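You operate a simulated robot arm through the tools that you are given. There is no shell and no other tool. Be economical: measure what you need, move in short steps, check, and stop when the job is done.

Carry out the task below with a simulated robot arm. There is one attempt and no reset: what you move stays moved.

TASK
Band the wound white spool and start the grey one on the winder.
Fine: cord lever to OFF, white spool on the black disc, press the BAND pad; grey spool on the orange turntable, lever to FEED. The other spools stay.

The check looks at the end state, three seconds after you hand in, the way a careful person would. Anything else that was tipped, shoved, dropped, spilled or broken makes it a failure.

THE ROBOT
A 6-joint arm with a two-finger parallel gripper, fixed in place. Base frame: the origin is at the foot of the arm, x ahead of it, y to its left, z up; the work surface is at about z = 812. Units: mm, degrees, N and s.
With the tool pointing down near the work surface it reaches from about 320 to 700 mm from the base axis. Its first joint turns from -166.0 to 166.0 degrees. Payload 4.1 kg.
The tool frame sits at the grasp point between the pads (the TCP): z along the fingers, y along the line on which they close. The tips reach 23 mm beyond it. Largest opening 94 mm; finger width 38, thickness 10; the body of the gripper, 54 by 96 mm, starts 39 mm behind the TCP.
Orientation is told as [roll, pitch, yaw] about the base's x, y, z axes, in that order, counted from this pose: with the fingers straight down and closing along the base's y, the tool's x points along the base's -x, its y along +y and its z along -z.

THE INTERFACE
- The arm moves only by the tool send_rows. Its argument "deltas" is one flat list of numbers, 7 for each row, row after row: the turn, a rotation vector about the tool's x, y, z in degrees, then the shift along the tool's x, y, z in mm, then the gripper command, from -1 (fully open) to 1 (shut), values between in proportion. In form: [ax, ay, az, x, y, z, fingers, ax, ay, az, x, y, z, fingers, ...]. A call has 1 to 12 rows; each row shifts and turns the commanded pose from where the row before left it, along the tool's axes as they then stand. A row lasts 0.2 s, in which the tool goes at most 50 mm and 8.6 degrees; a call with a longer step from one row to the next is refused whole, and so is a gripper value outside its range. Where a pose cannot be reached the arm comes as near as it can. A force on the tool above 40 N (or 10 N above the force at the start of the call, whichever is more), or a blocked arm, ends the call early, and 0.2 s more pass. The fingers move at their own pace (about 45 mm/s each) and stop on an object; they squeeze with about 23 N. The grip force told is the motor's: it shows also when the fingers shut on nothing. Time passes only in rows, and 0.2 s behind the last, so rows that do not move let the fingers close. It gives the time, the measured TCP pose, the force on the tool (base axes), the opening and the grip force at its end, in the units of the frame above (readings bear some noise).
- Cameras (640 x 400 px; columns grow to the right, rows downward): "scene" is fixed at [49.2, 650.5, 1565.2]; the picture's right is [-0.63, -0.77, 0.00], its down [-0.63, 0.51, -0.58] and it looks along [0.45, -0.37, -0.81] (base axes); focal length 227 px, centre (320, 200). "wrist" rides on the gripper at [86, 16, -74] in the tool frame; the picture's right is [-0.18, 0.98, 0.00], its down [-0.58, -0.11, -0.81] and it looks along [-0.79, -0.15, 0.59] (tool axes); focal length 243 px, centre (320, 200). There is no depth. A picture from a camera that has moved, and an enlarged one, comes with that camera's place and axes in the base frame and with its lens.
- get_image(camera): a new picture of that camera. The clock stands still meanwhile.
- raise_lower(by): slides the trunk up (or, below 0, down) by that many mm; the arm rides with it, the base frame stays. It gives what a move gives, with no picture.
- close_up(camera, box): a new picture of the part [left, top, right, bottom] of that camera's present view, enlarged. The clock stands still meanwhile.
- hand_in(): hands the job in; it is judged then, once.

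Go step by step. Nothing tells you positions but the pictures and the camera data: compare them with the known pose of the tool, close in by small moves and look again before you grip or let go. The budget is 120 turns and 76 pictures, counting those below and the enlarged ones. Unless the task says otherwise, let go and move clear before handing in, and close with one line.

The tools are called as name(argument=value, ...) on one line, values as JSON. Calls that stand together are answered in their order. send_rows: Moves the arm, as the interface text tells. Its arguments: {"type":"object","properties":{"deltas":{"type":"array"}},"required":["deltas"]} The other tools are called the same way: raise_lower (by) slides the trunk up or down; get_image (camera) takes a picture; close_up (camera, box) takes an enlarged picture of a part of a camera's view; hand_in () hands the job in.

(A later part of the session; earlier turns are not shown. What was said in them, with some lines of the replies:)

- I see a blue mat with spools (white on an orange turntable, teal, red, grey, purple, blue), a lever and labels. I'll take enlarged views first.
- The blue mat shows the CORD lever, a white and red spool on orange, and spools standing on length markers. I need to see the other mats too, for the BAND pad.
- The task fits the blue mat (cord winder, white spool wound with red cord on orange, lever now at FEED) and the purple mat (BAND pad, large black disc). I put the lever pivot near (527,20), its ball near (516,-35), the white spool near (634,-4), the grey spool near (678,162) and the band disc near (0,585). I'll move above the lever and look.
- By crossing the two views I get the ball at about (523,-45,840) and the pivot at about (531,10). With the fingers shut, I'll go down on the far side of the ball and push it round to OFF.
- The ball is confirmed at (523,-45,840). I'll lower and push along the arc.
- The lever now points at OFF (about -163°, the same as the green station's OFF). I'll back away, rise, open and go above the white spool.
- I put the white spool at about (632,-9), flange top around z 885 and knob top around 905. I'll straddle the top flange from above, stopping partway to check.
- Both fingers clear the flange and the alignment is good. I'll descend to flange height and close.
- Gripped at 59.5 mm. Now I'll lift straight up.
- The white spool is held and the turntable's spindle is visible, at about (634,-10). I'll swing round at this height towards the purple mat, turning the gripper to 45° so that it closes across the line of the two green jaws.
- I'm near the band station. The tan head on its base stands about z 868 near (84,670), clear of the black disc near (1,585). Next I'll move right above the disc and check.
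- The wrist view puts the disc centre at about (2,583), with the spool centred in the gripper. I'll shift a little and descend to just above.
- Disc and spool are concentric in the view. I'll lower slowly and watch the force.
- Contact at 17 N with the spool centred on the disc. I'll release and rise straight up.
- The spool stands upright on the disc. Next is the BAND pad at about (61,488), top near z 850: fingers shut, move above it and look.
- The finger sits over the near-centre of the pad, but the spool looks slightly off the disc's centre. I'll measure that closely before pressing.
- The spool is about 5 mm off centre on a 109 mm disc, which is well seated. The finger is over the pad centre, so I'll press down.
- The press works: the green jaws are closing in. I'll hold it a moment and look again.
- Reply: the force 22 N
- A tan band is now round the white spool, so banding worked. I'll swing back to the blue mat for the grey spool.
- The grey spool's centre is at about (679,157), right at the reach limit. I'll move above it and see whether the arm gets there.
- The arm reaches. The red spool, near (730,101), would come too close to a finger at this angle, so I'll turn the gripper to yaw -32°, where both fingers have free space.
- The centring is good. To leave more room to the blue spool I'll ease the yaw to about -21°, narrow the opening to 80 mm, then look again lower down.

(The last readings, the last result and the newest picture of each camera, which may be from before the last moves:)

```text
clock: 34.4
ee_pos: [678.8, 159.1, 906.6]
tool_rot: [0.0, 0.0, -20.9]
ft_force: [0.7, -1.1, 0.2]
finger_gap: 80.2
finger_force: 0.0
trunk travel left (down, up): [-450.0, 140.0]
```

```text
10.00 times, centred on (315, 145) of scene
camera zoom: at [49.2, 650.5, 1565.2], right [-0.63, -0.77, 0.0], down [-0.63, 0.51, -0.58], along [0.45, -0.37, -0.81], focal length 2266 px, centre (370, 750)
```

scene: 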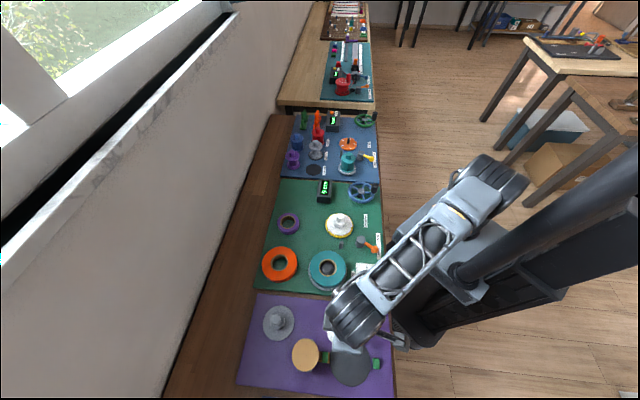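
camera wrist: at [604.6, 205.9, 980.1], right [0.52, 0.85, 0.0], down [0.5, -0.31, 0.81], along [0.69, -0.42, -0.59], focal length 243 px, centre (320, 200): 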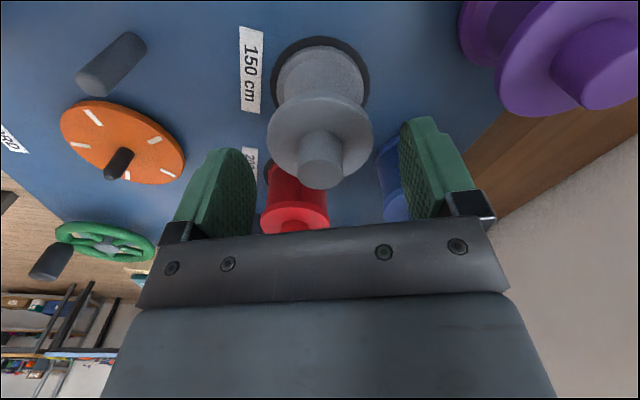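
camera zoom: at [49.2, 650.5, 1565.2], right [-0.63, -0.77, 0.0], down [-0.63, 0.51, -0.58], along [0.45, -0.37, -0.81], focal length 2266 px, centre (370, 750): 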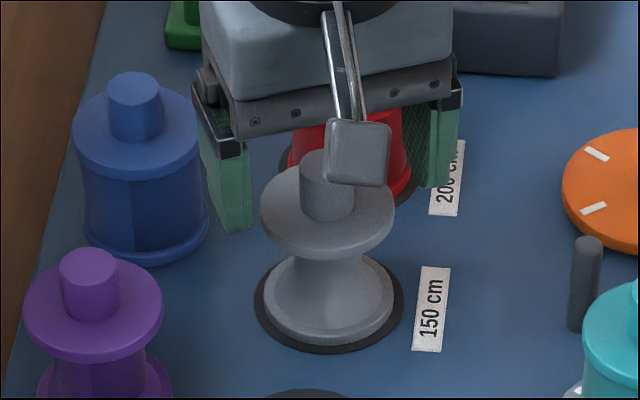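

Aligned and clear. I'll descend to flange height and close.

send_rows(deltas=[0, 0, 0, 0, 0, 12, -0.7, 0, 0, 0, 0, 0, 12, -0.7, 0, 0, 0, 0, 0, 7, -0.7, 0, 0, 0, 0, 0, 0, 0, 0, 0, 0, 0, 0, 0, 1, 0, 0, 0, 0, 0, 0, 1, 0, 0, 0, 0, 0, 0, 1])

close_up(camera="scene", box=[280, 120, 360, 180])

```text
clock: 36.0
ee_pos: [678.0, 158.0, 874.0]
tool_rot: [-0.1, -0.1, -21.0]
ft_force: [0.3, 0.5, 0.0]
finger_gap: 60.7
finger_force: 23.1
trunk travel left (down, up): [-450.0, 140.0]
```

```text
6.67 times, centred on (320, 150) of scene
camera zoom: at [49.2, 650.5, 1565.2], right [-0.63, -0.77, 0.0], down [-0.63, 0.51, -0.58], along [0.45, -0.37, -0.81], focal length 1511 px, centre (320, 533)
```

zoom: 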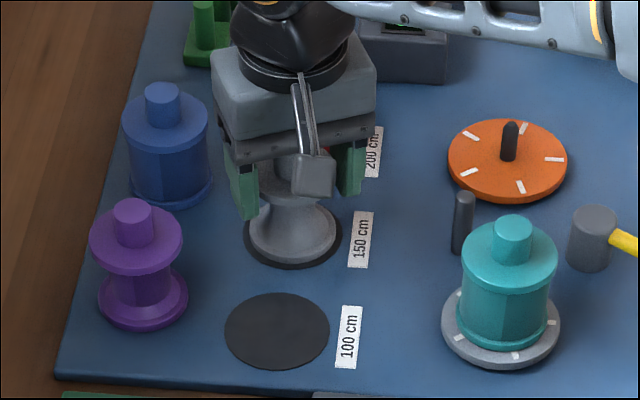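

Gripped. I'll lift straight up.

send_rows(deltas=[0, 0, 0, 0, 0, -10, 1, 0, 0, 0, 0, 0, -25, 1, 0, 0, 0, 0, 0, -35, 1, 0, 0, 0, 0, 0, -35, 1, 0, 0, 0, 0, 0, 0, 1])

get_image(camera="wrist")

```text
clock: 37.2
ee_pos: [679.3, 157.7, 981.1]
tool_rot: [0.0, 0.1, -21.1]
ft_force: [0.0, -0.1, -0.3]
finger_gap: 60.6
finger_force: 23.3
trunk travel left (down, up): [-450.0, 140.0]
```

```text
31 pictures are left
camera wrist: at [604.0, 203.6, 1055.4], right [0.52, 0.85, 0.0], down [0.5, -0.31, 0.81], along [0.69, -0.42, -0.59], focal length 243 px, centre (320, 200)
```

wrist: 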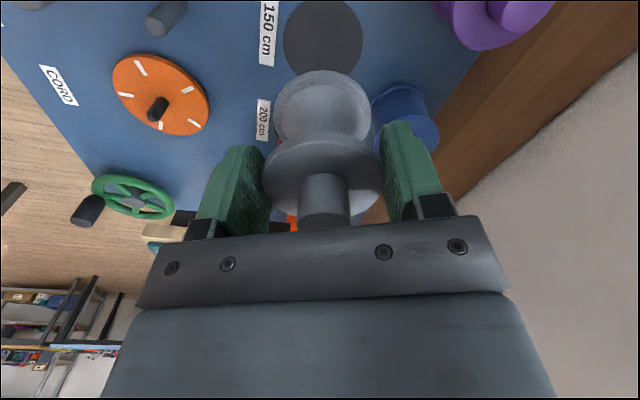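

The grey spool is held upright. I'll carry it above the orange turntable, back at yaw 0, to the same pose as when the white spool came off, so the pictures can be compared.

send_rows(deltas=[0, 0, -4.2, -2.1, -34.9, 0, 1, 0, 0, -4.2, 0.5, -35, 0, 1, 0, 0, -4.2, 3, -34.9, 0, 1, 0, 0, -4.2, 5.6, -34.5, 0, 1, 0, 0, -4.2, 8.1, -34.1, 0, 1, 0, 0, 0, 0, 0, 0, 1, 0, 0, 0, 0, 0, 0, 1])

get_image(camera="wrist")

```text
clock: 38.8
ee_pos: [627.1, -7.5, 981.4]
tool_rot: [0.0, -0.1, 0.0]
ft_force: [-0.4, 0.4, -0.2]
finger_gap: 60.4
finger_force: 23.0
trunk travel left (down, up): [-450.0, 140.0]
```

```text
30 pictures are left
camera wrist: at [541.0, 9.1, 1055.9], right [0.18, 0.98, 0.0], down [0.58, -0.11, 0.81], along [0.79, -0.15, -0.59], focal length 243 px, centre (320, 200)
```

wrist: 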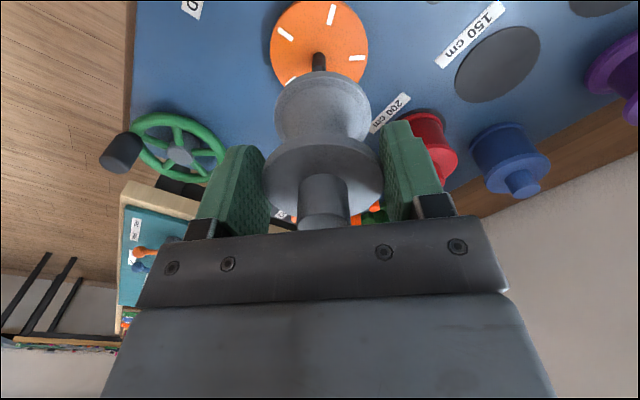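

I need about (+5,-4) mm to match the reference picture.

send_rows(deltas=[0, 0, 0, -5, -4, 0, 1, 0, 0, 0, 0, 0, 0, 1, 0, 0, 0, 0, 0, 0, 1])

get_image(camera="wrist")

```text
clock: 39.6
ee_pos: [631.5, -12.5, 981.2]
tool_rot: [0.0, 0.0, 0.0]
ft_force: [-0.1, 0.1, -0.6]
finger_gap: 60.6
finger_force: 23.0
trunk travel left (down, up): [-450.0, 140.0]
```

```text
29 pictures are left
camera wrist: at [545.5, 4.5, 1055.1], right [0.18, 0.98, 0.0], down [0.58, -0.11, 0.81], along [0.79, -0.15, -0.59], focal length 243 px, centre (320, 200)
```

wrist: 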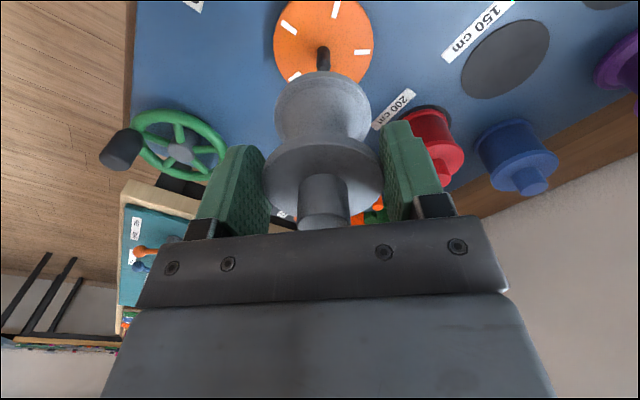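

This matches the reference. I'll lower to just above the spindle and look from both sides.

send_rows(deltas=[0, 0, 0, 0, 0, 20, 1, 0, 0, 0, 0, 0, 20, 1, 0, 0, 0, 0, 0, 12, 1, 0, 0, 0, 0, 0, 0, 1])

close_up(camera="scene", box=[320, 110, 380, 160])

close_up(camera="wrist", box=[220, 0, 420, 200])

```text
clock: 40.6
ee_pos: [631.0, -12.6, 927.3]
tool_rot: [0.0, 0.0, 0.1]
ft_force: [0.3, 0.7, -0.8]
finger_gap: 60.6
finger_force: 23.1
trunk travel left (down, up): [-450.0, 140.0]
```

```text
8.00 times, centred on (350, 135) of scene
camera zoom: at [49.2, 650.5, 1565.2], right [-0.63, -0.77, 0.0], down [-0.63, 0.51, -0.58], along [0.45, -0.37, -0.81], focal length 1813 px, centre (80, 720)
```

zoom: 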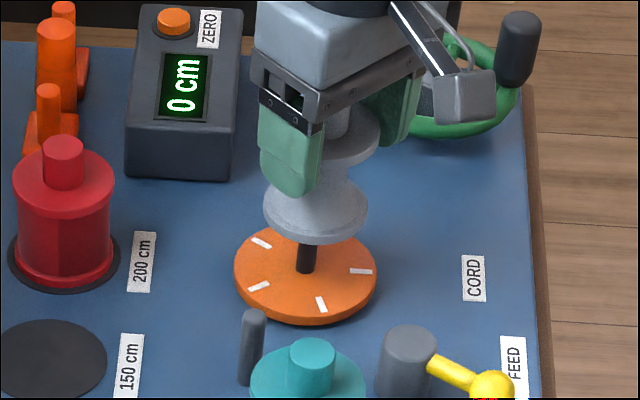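

```text
2.00 times, centred on (320, 100) of wrist
camera zoom: at [544.6, 4.5, 1002.8], right [0.18, 0.98, 0.0], down [0.58, -0.11, 0.81], along [0.79, -0.15, -0.59], focal length 485 px, centre (320, 400)
```

zoom: 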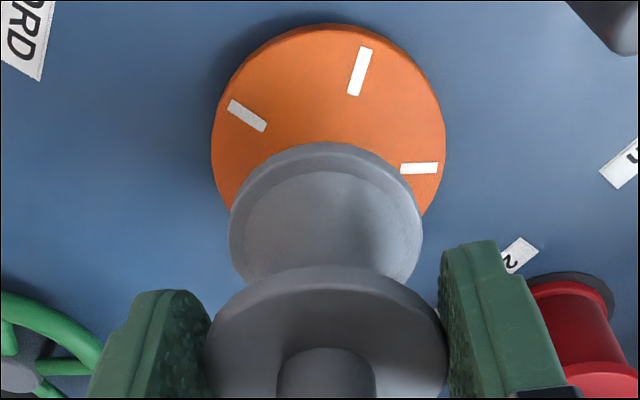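

Both views show the spool axis over the spindle. I'll lower in small steps.

send_rows(deltas=[0, 0, 0, 0, 0, 4, 1, 0, 0, 0, 0, 0, 4, 1, 0, 0, 0, 0, 0, 3, 1, 0, 0, 0, 0, 0, 0, 1])

```text
clock: 41.6
ee_pos: [629.4, -11.8, 916.3]
tool_rot: [0.0, 0.0, 0.0]
ft_force: [-0.7, 0.0, -1.2]
finger_gap: 60.7
finger_force: 22.7
trunk travel left (down, up): [-450.0, 140.0]
```

send_rows(deltas=[0, 0, 0, 0, 0, 2, 1, 0, 0, 0, 0, 0, 2, 1, 0, 0, 0, 0, 0, 2, 1, 0, 0, 0, 0, 0, 0, 1])

close_up(camera="scene", box=[320, 110, 380, 160])

```text
clock: 42.6
ee_pos: [629.8, -13.3, 911.0]
tool_rot: [0.0, 0.1, 0.1]
ft_force: [0.1, 0.2, -0.2]
finger_gap: 60.5
finger_force: 22.7
trunk travel left (down, up): [-450.0, 140.0]
```

```text
8.00 times, centred on (350, 135) of scene
camera zoom: at [49.2, 650.5, 1565.2], right [-0.63, -0.77, 0.0], down [-0.63, 0.51, -0.58], along [0.45, -0.37, -0.81], focal length 1813 px, centre (80, 720)
```

zoom: 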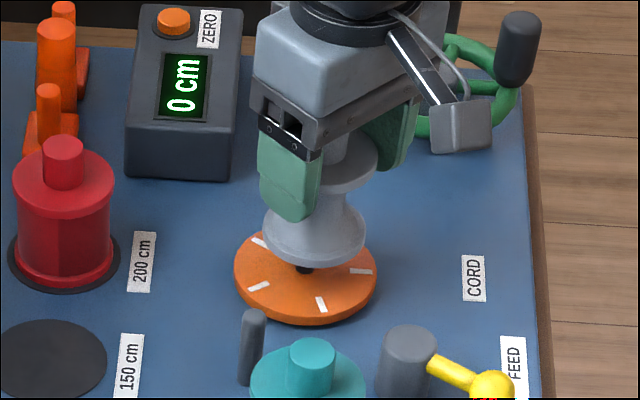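

send_rows(deltas=[0, 0, 0, 0, 0, 3, 1, 0, 0, 0, 0, 0, 3, 1, 0, 0, 0, 0, 0, 3, 1, 0, 0, 0, 0, 0, 3, 1, 0, 0, 0, 0, 0, 0, 1])

```text
clock: 43.8
ee_pos: [630.5, -11.0, 897.8]
tool_rot: [0.0, 0.0, 0.0]
ft_force: [-0.2, -0.3, -0.8]
finger_gap: 60.5
finger_force: 23.5
trunk travel left (down, up): [-450.0, 140.0]
```

send_rows(deltas=[0, 0, 0, 0, 0, 3, 1, 0, 0, 0, 0, 0, 3, 1, 0, 0, 0, 0, 0, 3, 1, 0, 0, 0, 0, 0, 0, 1])

close_up(camera="scene", box=[320, 110, 380, 160])

```text
clock: 44.8
ee_pos: [631.3, -11.6, 890.9]
tool_rot: [0.0, 0.0, -0.1]
ft_force: [-0.3, 0.0, 0.3]
finger_gap: 60.5
finger_force: 23.0
trunk travel left (down, up): [-450.0, 140.0]
```

```text
8.00 times, centred on (350, 135) of scene
camera zoom: at [49.2, 650.5, 1565.2], right [-0.63, -0.77, 0.0], down [-0.63, 0.51, -0.58], along [0.45, -0.37, -0.81], focal length 1813 px, centre (80, 720)
```

zoom: 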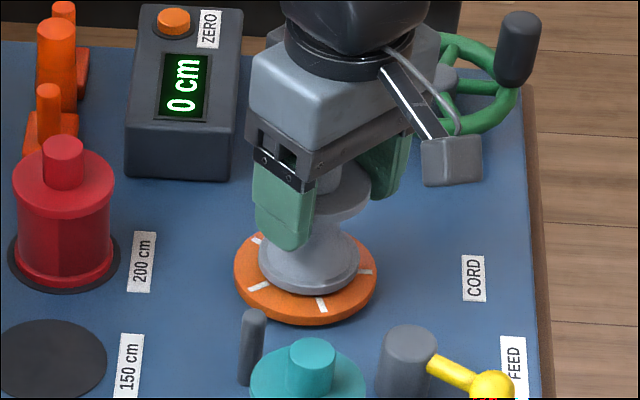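

Sliding down the spindle without resistance. I'll continue gently to contact.

send_rows(deltas=[0, 0, 0, 0, 0, 2, 1, 0, 0, 0, 0, 0, 2, 1, 0, 0, 0, 0, 0, 1, 1, 0, 0, 0, 0, 0, 0, 1])

```text
clock: 45.8
ee_pos: [631.2, -11.7, 885.4]
tool_rot: [-0.1, 0.0, 0.1]
ft_force: [0.5, -0.7, 5.4]
finger_gap: 60.3
finger_force: 23.3
trunk travel left (down, up): [-450.0, 140.0]
```

Contact. I'll release, rise and inspect.

send_rows(deltas=[0, 0, 0, 0, 0, 0.5, 1, 0, 0, 0, 0, 0, 0, 0, 0, 0, 0, 0, 0, 0, -0.8, 0, 0, 0, 0, 0, 0, -1, 0, 0, 0, 0, 0, 0, -1, 0, 0, 0, 0, 0, -25, -1, 0, 0, 0, 0, 0, -40, -1, 0, 0, 0, 0, 0, -10, -1])

close_up(camera="scene", box=[320, 110, 380, 160])

get_image(camera="wrist")

```text
clock: 47.6
ee_pos: [630.7, -13.0, 959.1]
tool_rot: [0.0, 0.1, 0.0]
ft_force: [-0.2, -0.4, -0.1]
finger_gap: 94.1
finger_force: 0.1
trunk travel left (down, up): [-450.0, 140.0]
```

```text
8.00 times, centred on (350, 135) of scene
camera zoom: at [49.2, 650.5, 1565.2], right [-0.63, -0.77, 0.0], down [-0.63, 0.51, -0.58], along [0.45, -0.37, -0.81], focal length 1813 px, centre (80, 720)
```

zoom: 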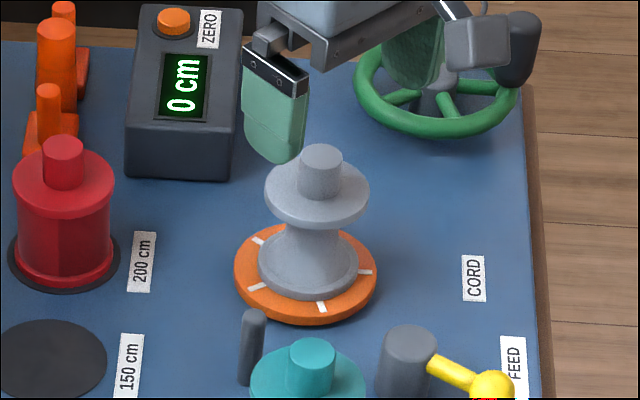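

```text
23 pictures are left
camera wrist: at [544.5, 3.2, 1033.1], right [0.18, 0.98, 0.0], down [0.58, -0.11, 0.81], along [0.79, -0.15, -0.59], focal length 243 px, centre (320, 200)
```

wrist: 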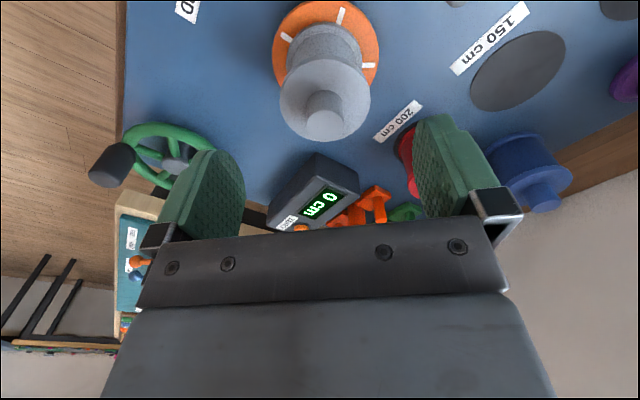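

The grey spool is seated on the turntable. Next I'll close the fingers and come down on the +y side of the lever ball (near (483,-4)), to push it back to FEED.

send_rows(deltas=[0, 0, 0, 40, 10, 0, 0, 0, 0, 0, 40, 10, 0, 1, 0, 0, 0, 40, 10, 0, 1, 0, 0, 0, 38, 10, 0, 1, 0, 0, 0, 0, 0, 30, 1, 0, 0, 0, 0, 0, 30, 1, 0, 0, 0, 0, 0, 0, 1])

get_image(camera="wrist")

close_up(camera="scene", box=[320, 120, 400, 180])

```text
clock: 49.2
ee_pos: [473.1, 27.4, 898.5]
tool_rot: [0.0, 0.0, -0.1]
ft_force: [-0.2, -0.2, 0.0]
finger_gap: 0.2
finger_force: 23.0
trunk travel left (down, up): [-450.0, 140.0]
```

```text
22 pictures are left
camera wrist: at [387.2, 43.7, 972.3], right [0.18, 0.98, 0.0], down [0.58, -0.11, 0.81], along [0.79, -0.15, -0.59], focal length 243 px, centre (320, 200)
```

wrist: 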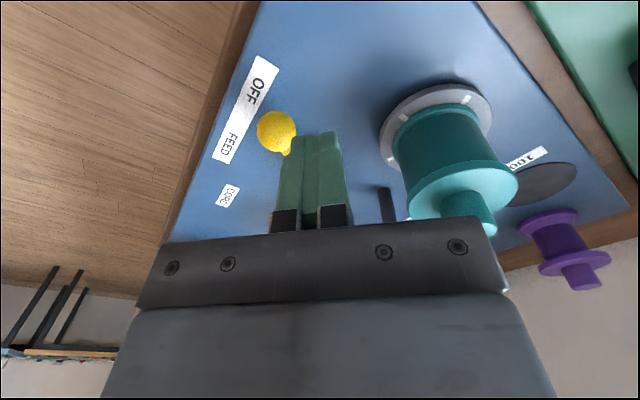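

```text
6.67 times, centred on (360, 150) of scene
camera zoom: at [49.2, 650.5, 1565.2], right [-0.63, -0.77, 0.0], down [-0.63, 0.51, -0.58], along [0.45, -0.37, -0.81], focal length 1511 px, centre (53, 533)
```

zoom: 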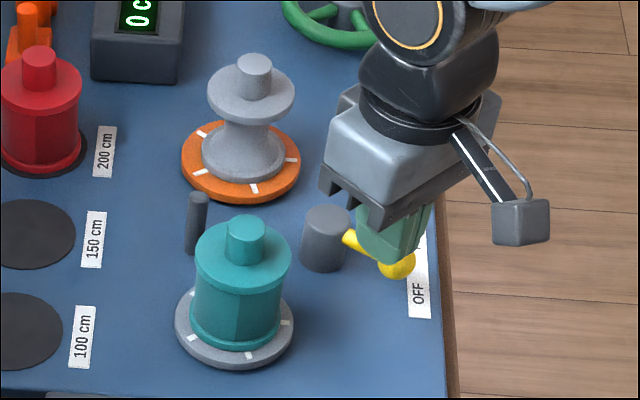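

The ball is confirmed at (483,-4). I'll lower and push along the arc towards FEED.

send_rows(deltas=[0, 0, 0, 0, -3, 20, 1, 0, 0, 0, 0, 0, 20, 1, 0, 0, 0, 1, -14, 0, 1, 0, 0, 0, 1, -13, 0, 1, 0, 0, 0, 1, -12, 0, 1, 0, 0, 0, -2, -9, 0, 1, 0, 0, 0, -4, -7, 0, 1, 0, 0, 0, -6, -5, 0, 1, 0, 0, 0, -6, -4, 0, 1, 0, 0, 0, -5, -2, 0, 1])

get_image(camera="wrist")

close_up(camera="scene", box=[320, 120, 400, 180])

```text
clock: 51.4
ee_pos: [491.7, -39.5, 858.5]
tool_rot: [0.0, 0.2, 0.0]
ft_force: [-8.6, 0.4, 1.8]
finger_gap: 0.0
finger_force: 23.2
trunk travel left (down, up): [-450.0, 140.0]
```

```text
20 pictures are left
camera wrist: at [405.3, -24.0, 933.6], right [0.18, 0.98, 0.0], down [0.58, -0.11, 0.8], along [0.79, -0.15, -0.59], focal length 243 px, centre (320, 200)
```

wrist: 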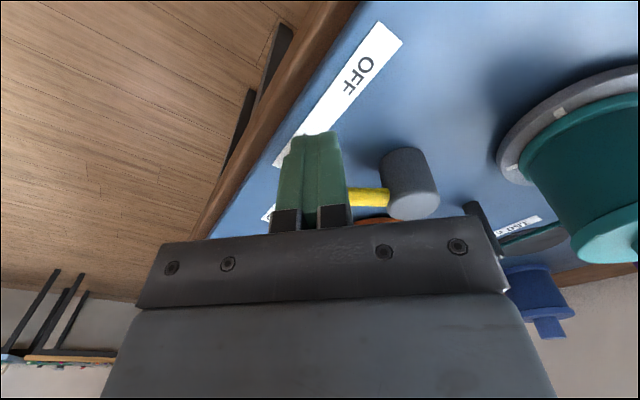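

```text
6.67 times, centred on (360, 150) of scene
camera zoom: at [49.2, 650.5, 1565.2], right [-0.63, -0.77, 0.0], down [-0.63, 0.51, -0.58], along [0.45, -0.37, -0.81], focal length 1511 px, centre (53, 533)
```

zoom: 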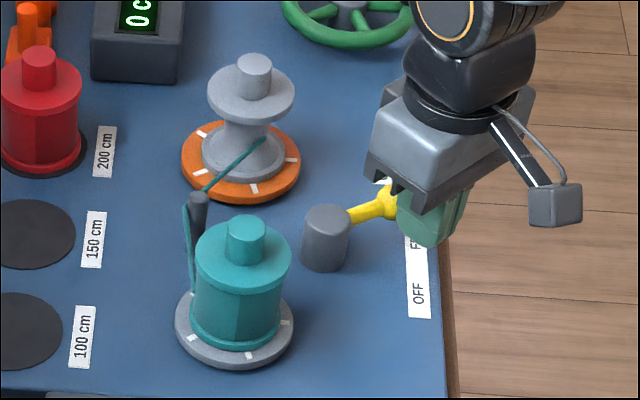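

The lever is at its FEED stop and teal cord now runs round the post to the grey spool. I'll back off, rise and check.

send_rows(deltas=[0, 0, 0, 12, 0, 0, 1, 0, 0, 0, 10, 0, -20, 1, 0, 0, 0, 10, 0, -40, 1, 0, 0, 0, 20, 0, -40, 1, 0, 0, 0, 40, 0, -20, 0, 0, 0, 0, 40, 0, 0, 0])

close_up(camera="scene", box=[270, 100, 390, 190])

get_image(camera="scene")

```text
clock: 52.8
ee_pos: [357.3, -38.9, 981.4]
tool_rot: [0.0, 0.0, 0.0]
ft_force: [0.3, 0.6, 0.7]
finger_gap: 47.4
finger_force: 0.1
trunk travel left (down, up): [-450.0, 140.0]
```

```text
4.44 times, centred on (330, 145) of scene
camera zoom: at [49.2, 650.5, 1565.2], right [-0.63, -0.77, 0.0], down [-0.63, 0.51, -0.58], along [0.45, -0.37, -0.81], focal length 1007 px, centre (276, 444)
```

zoom: 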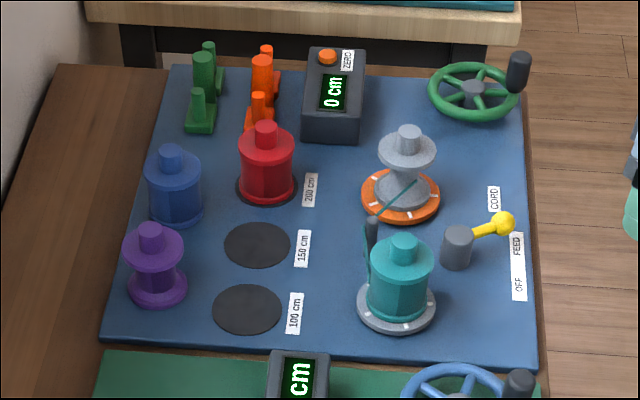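

```text
17 pictures are left
```

scene: 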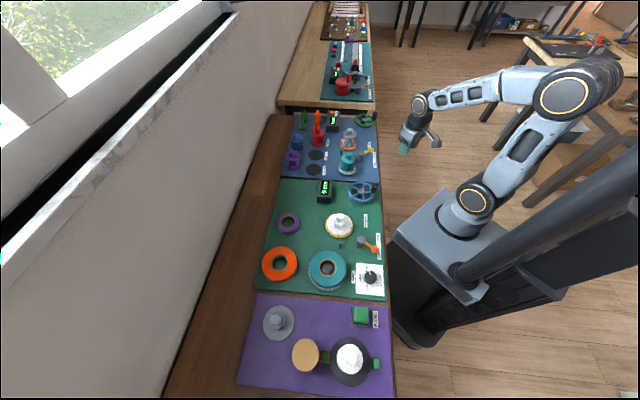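

Everything matches the task: the white spool is banded on the black disc, the grey one is on the orange turntable with cord attached, the lever is at FEED, and the other spools haven't moved. Handing in now.

hand_in()

```text
The job is handed in.
```

The white spool is banded on the black disc, the grey spool is on the orange turntable with the cord lever at FEED, and the other spools are where they were; the job is handed in.
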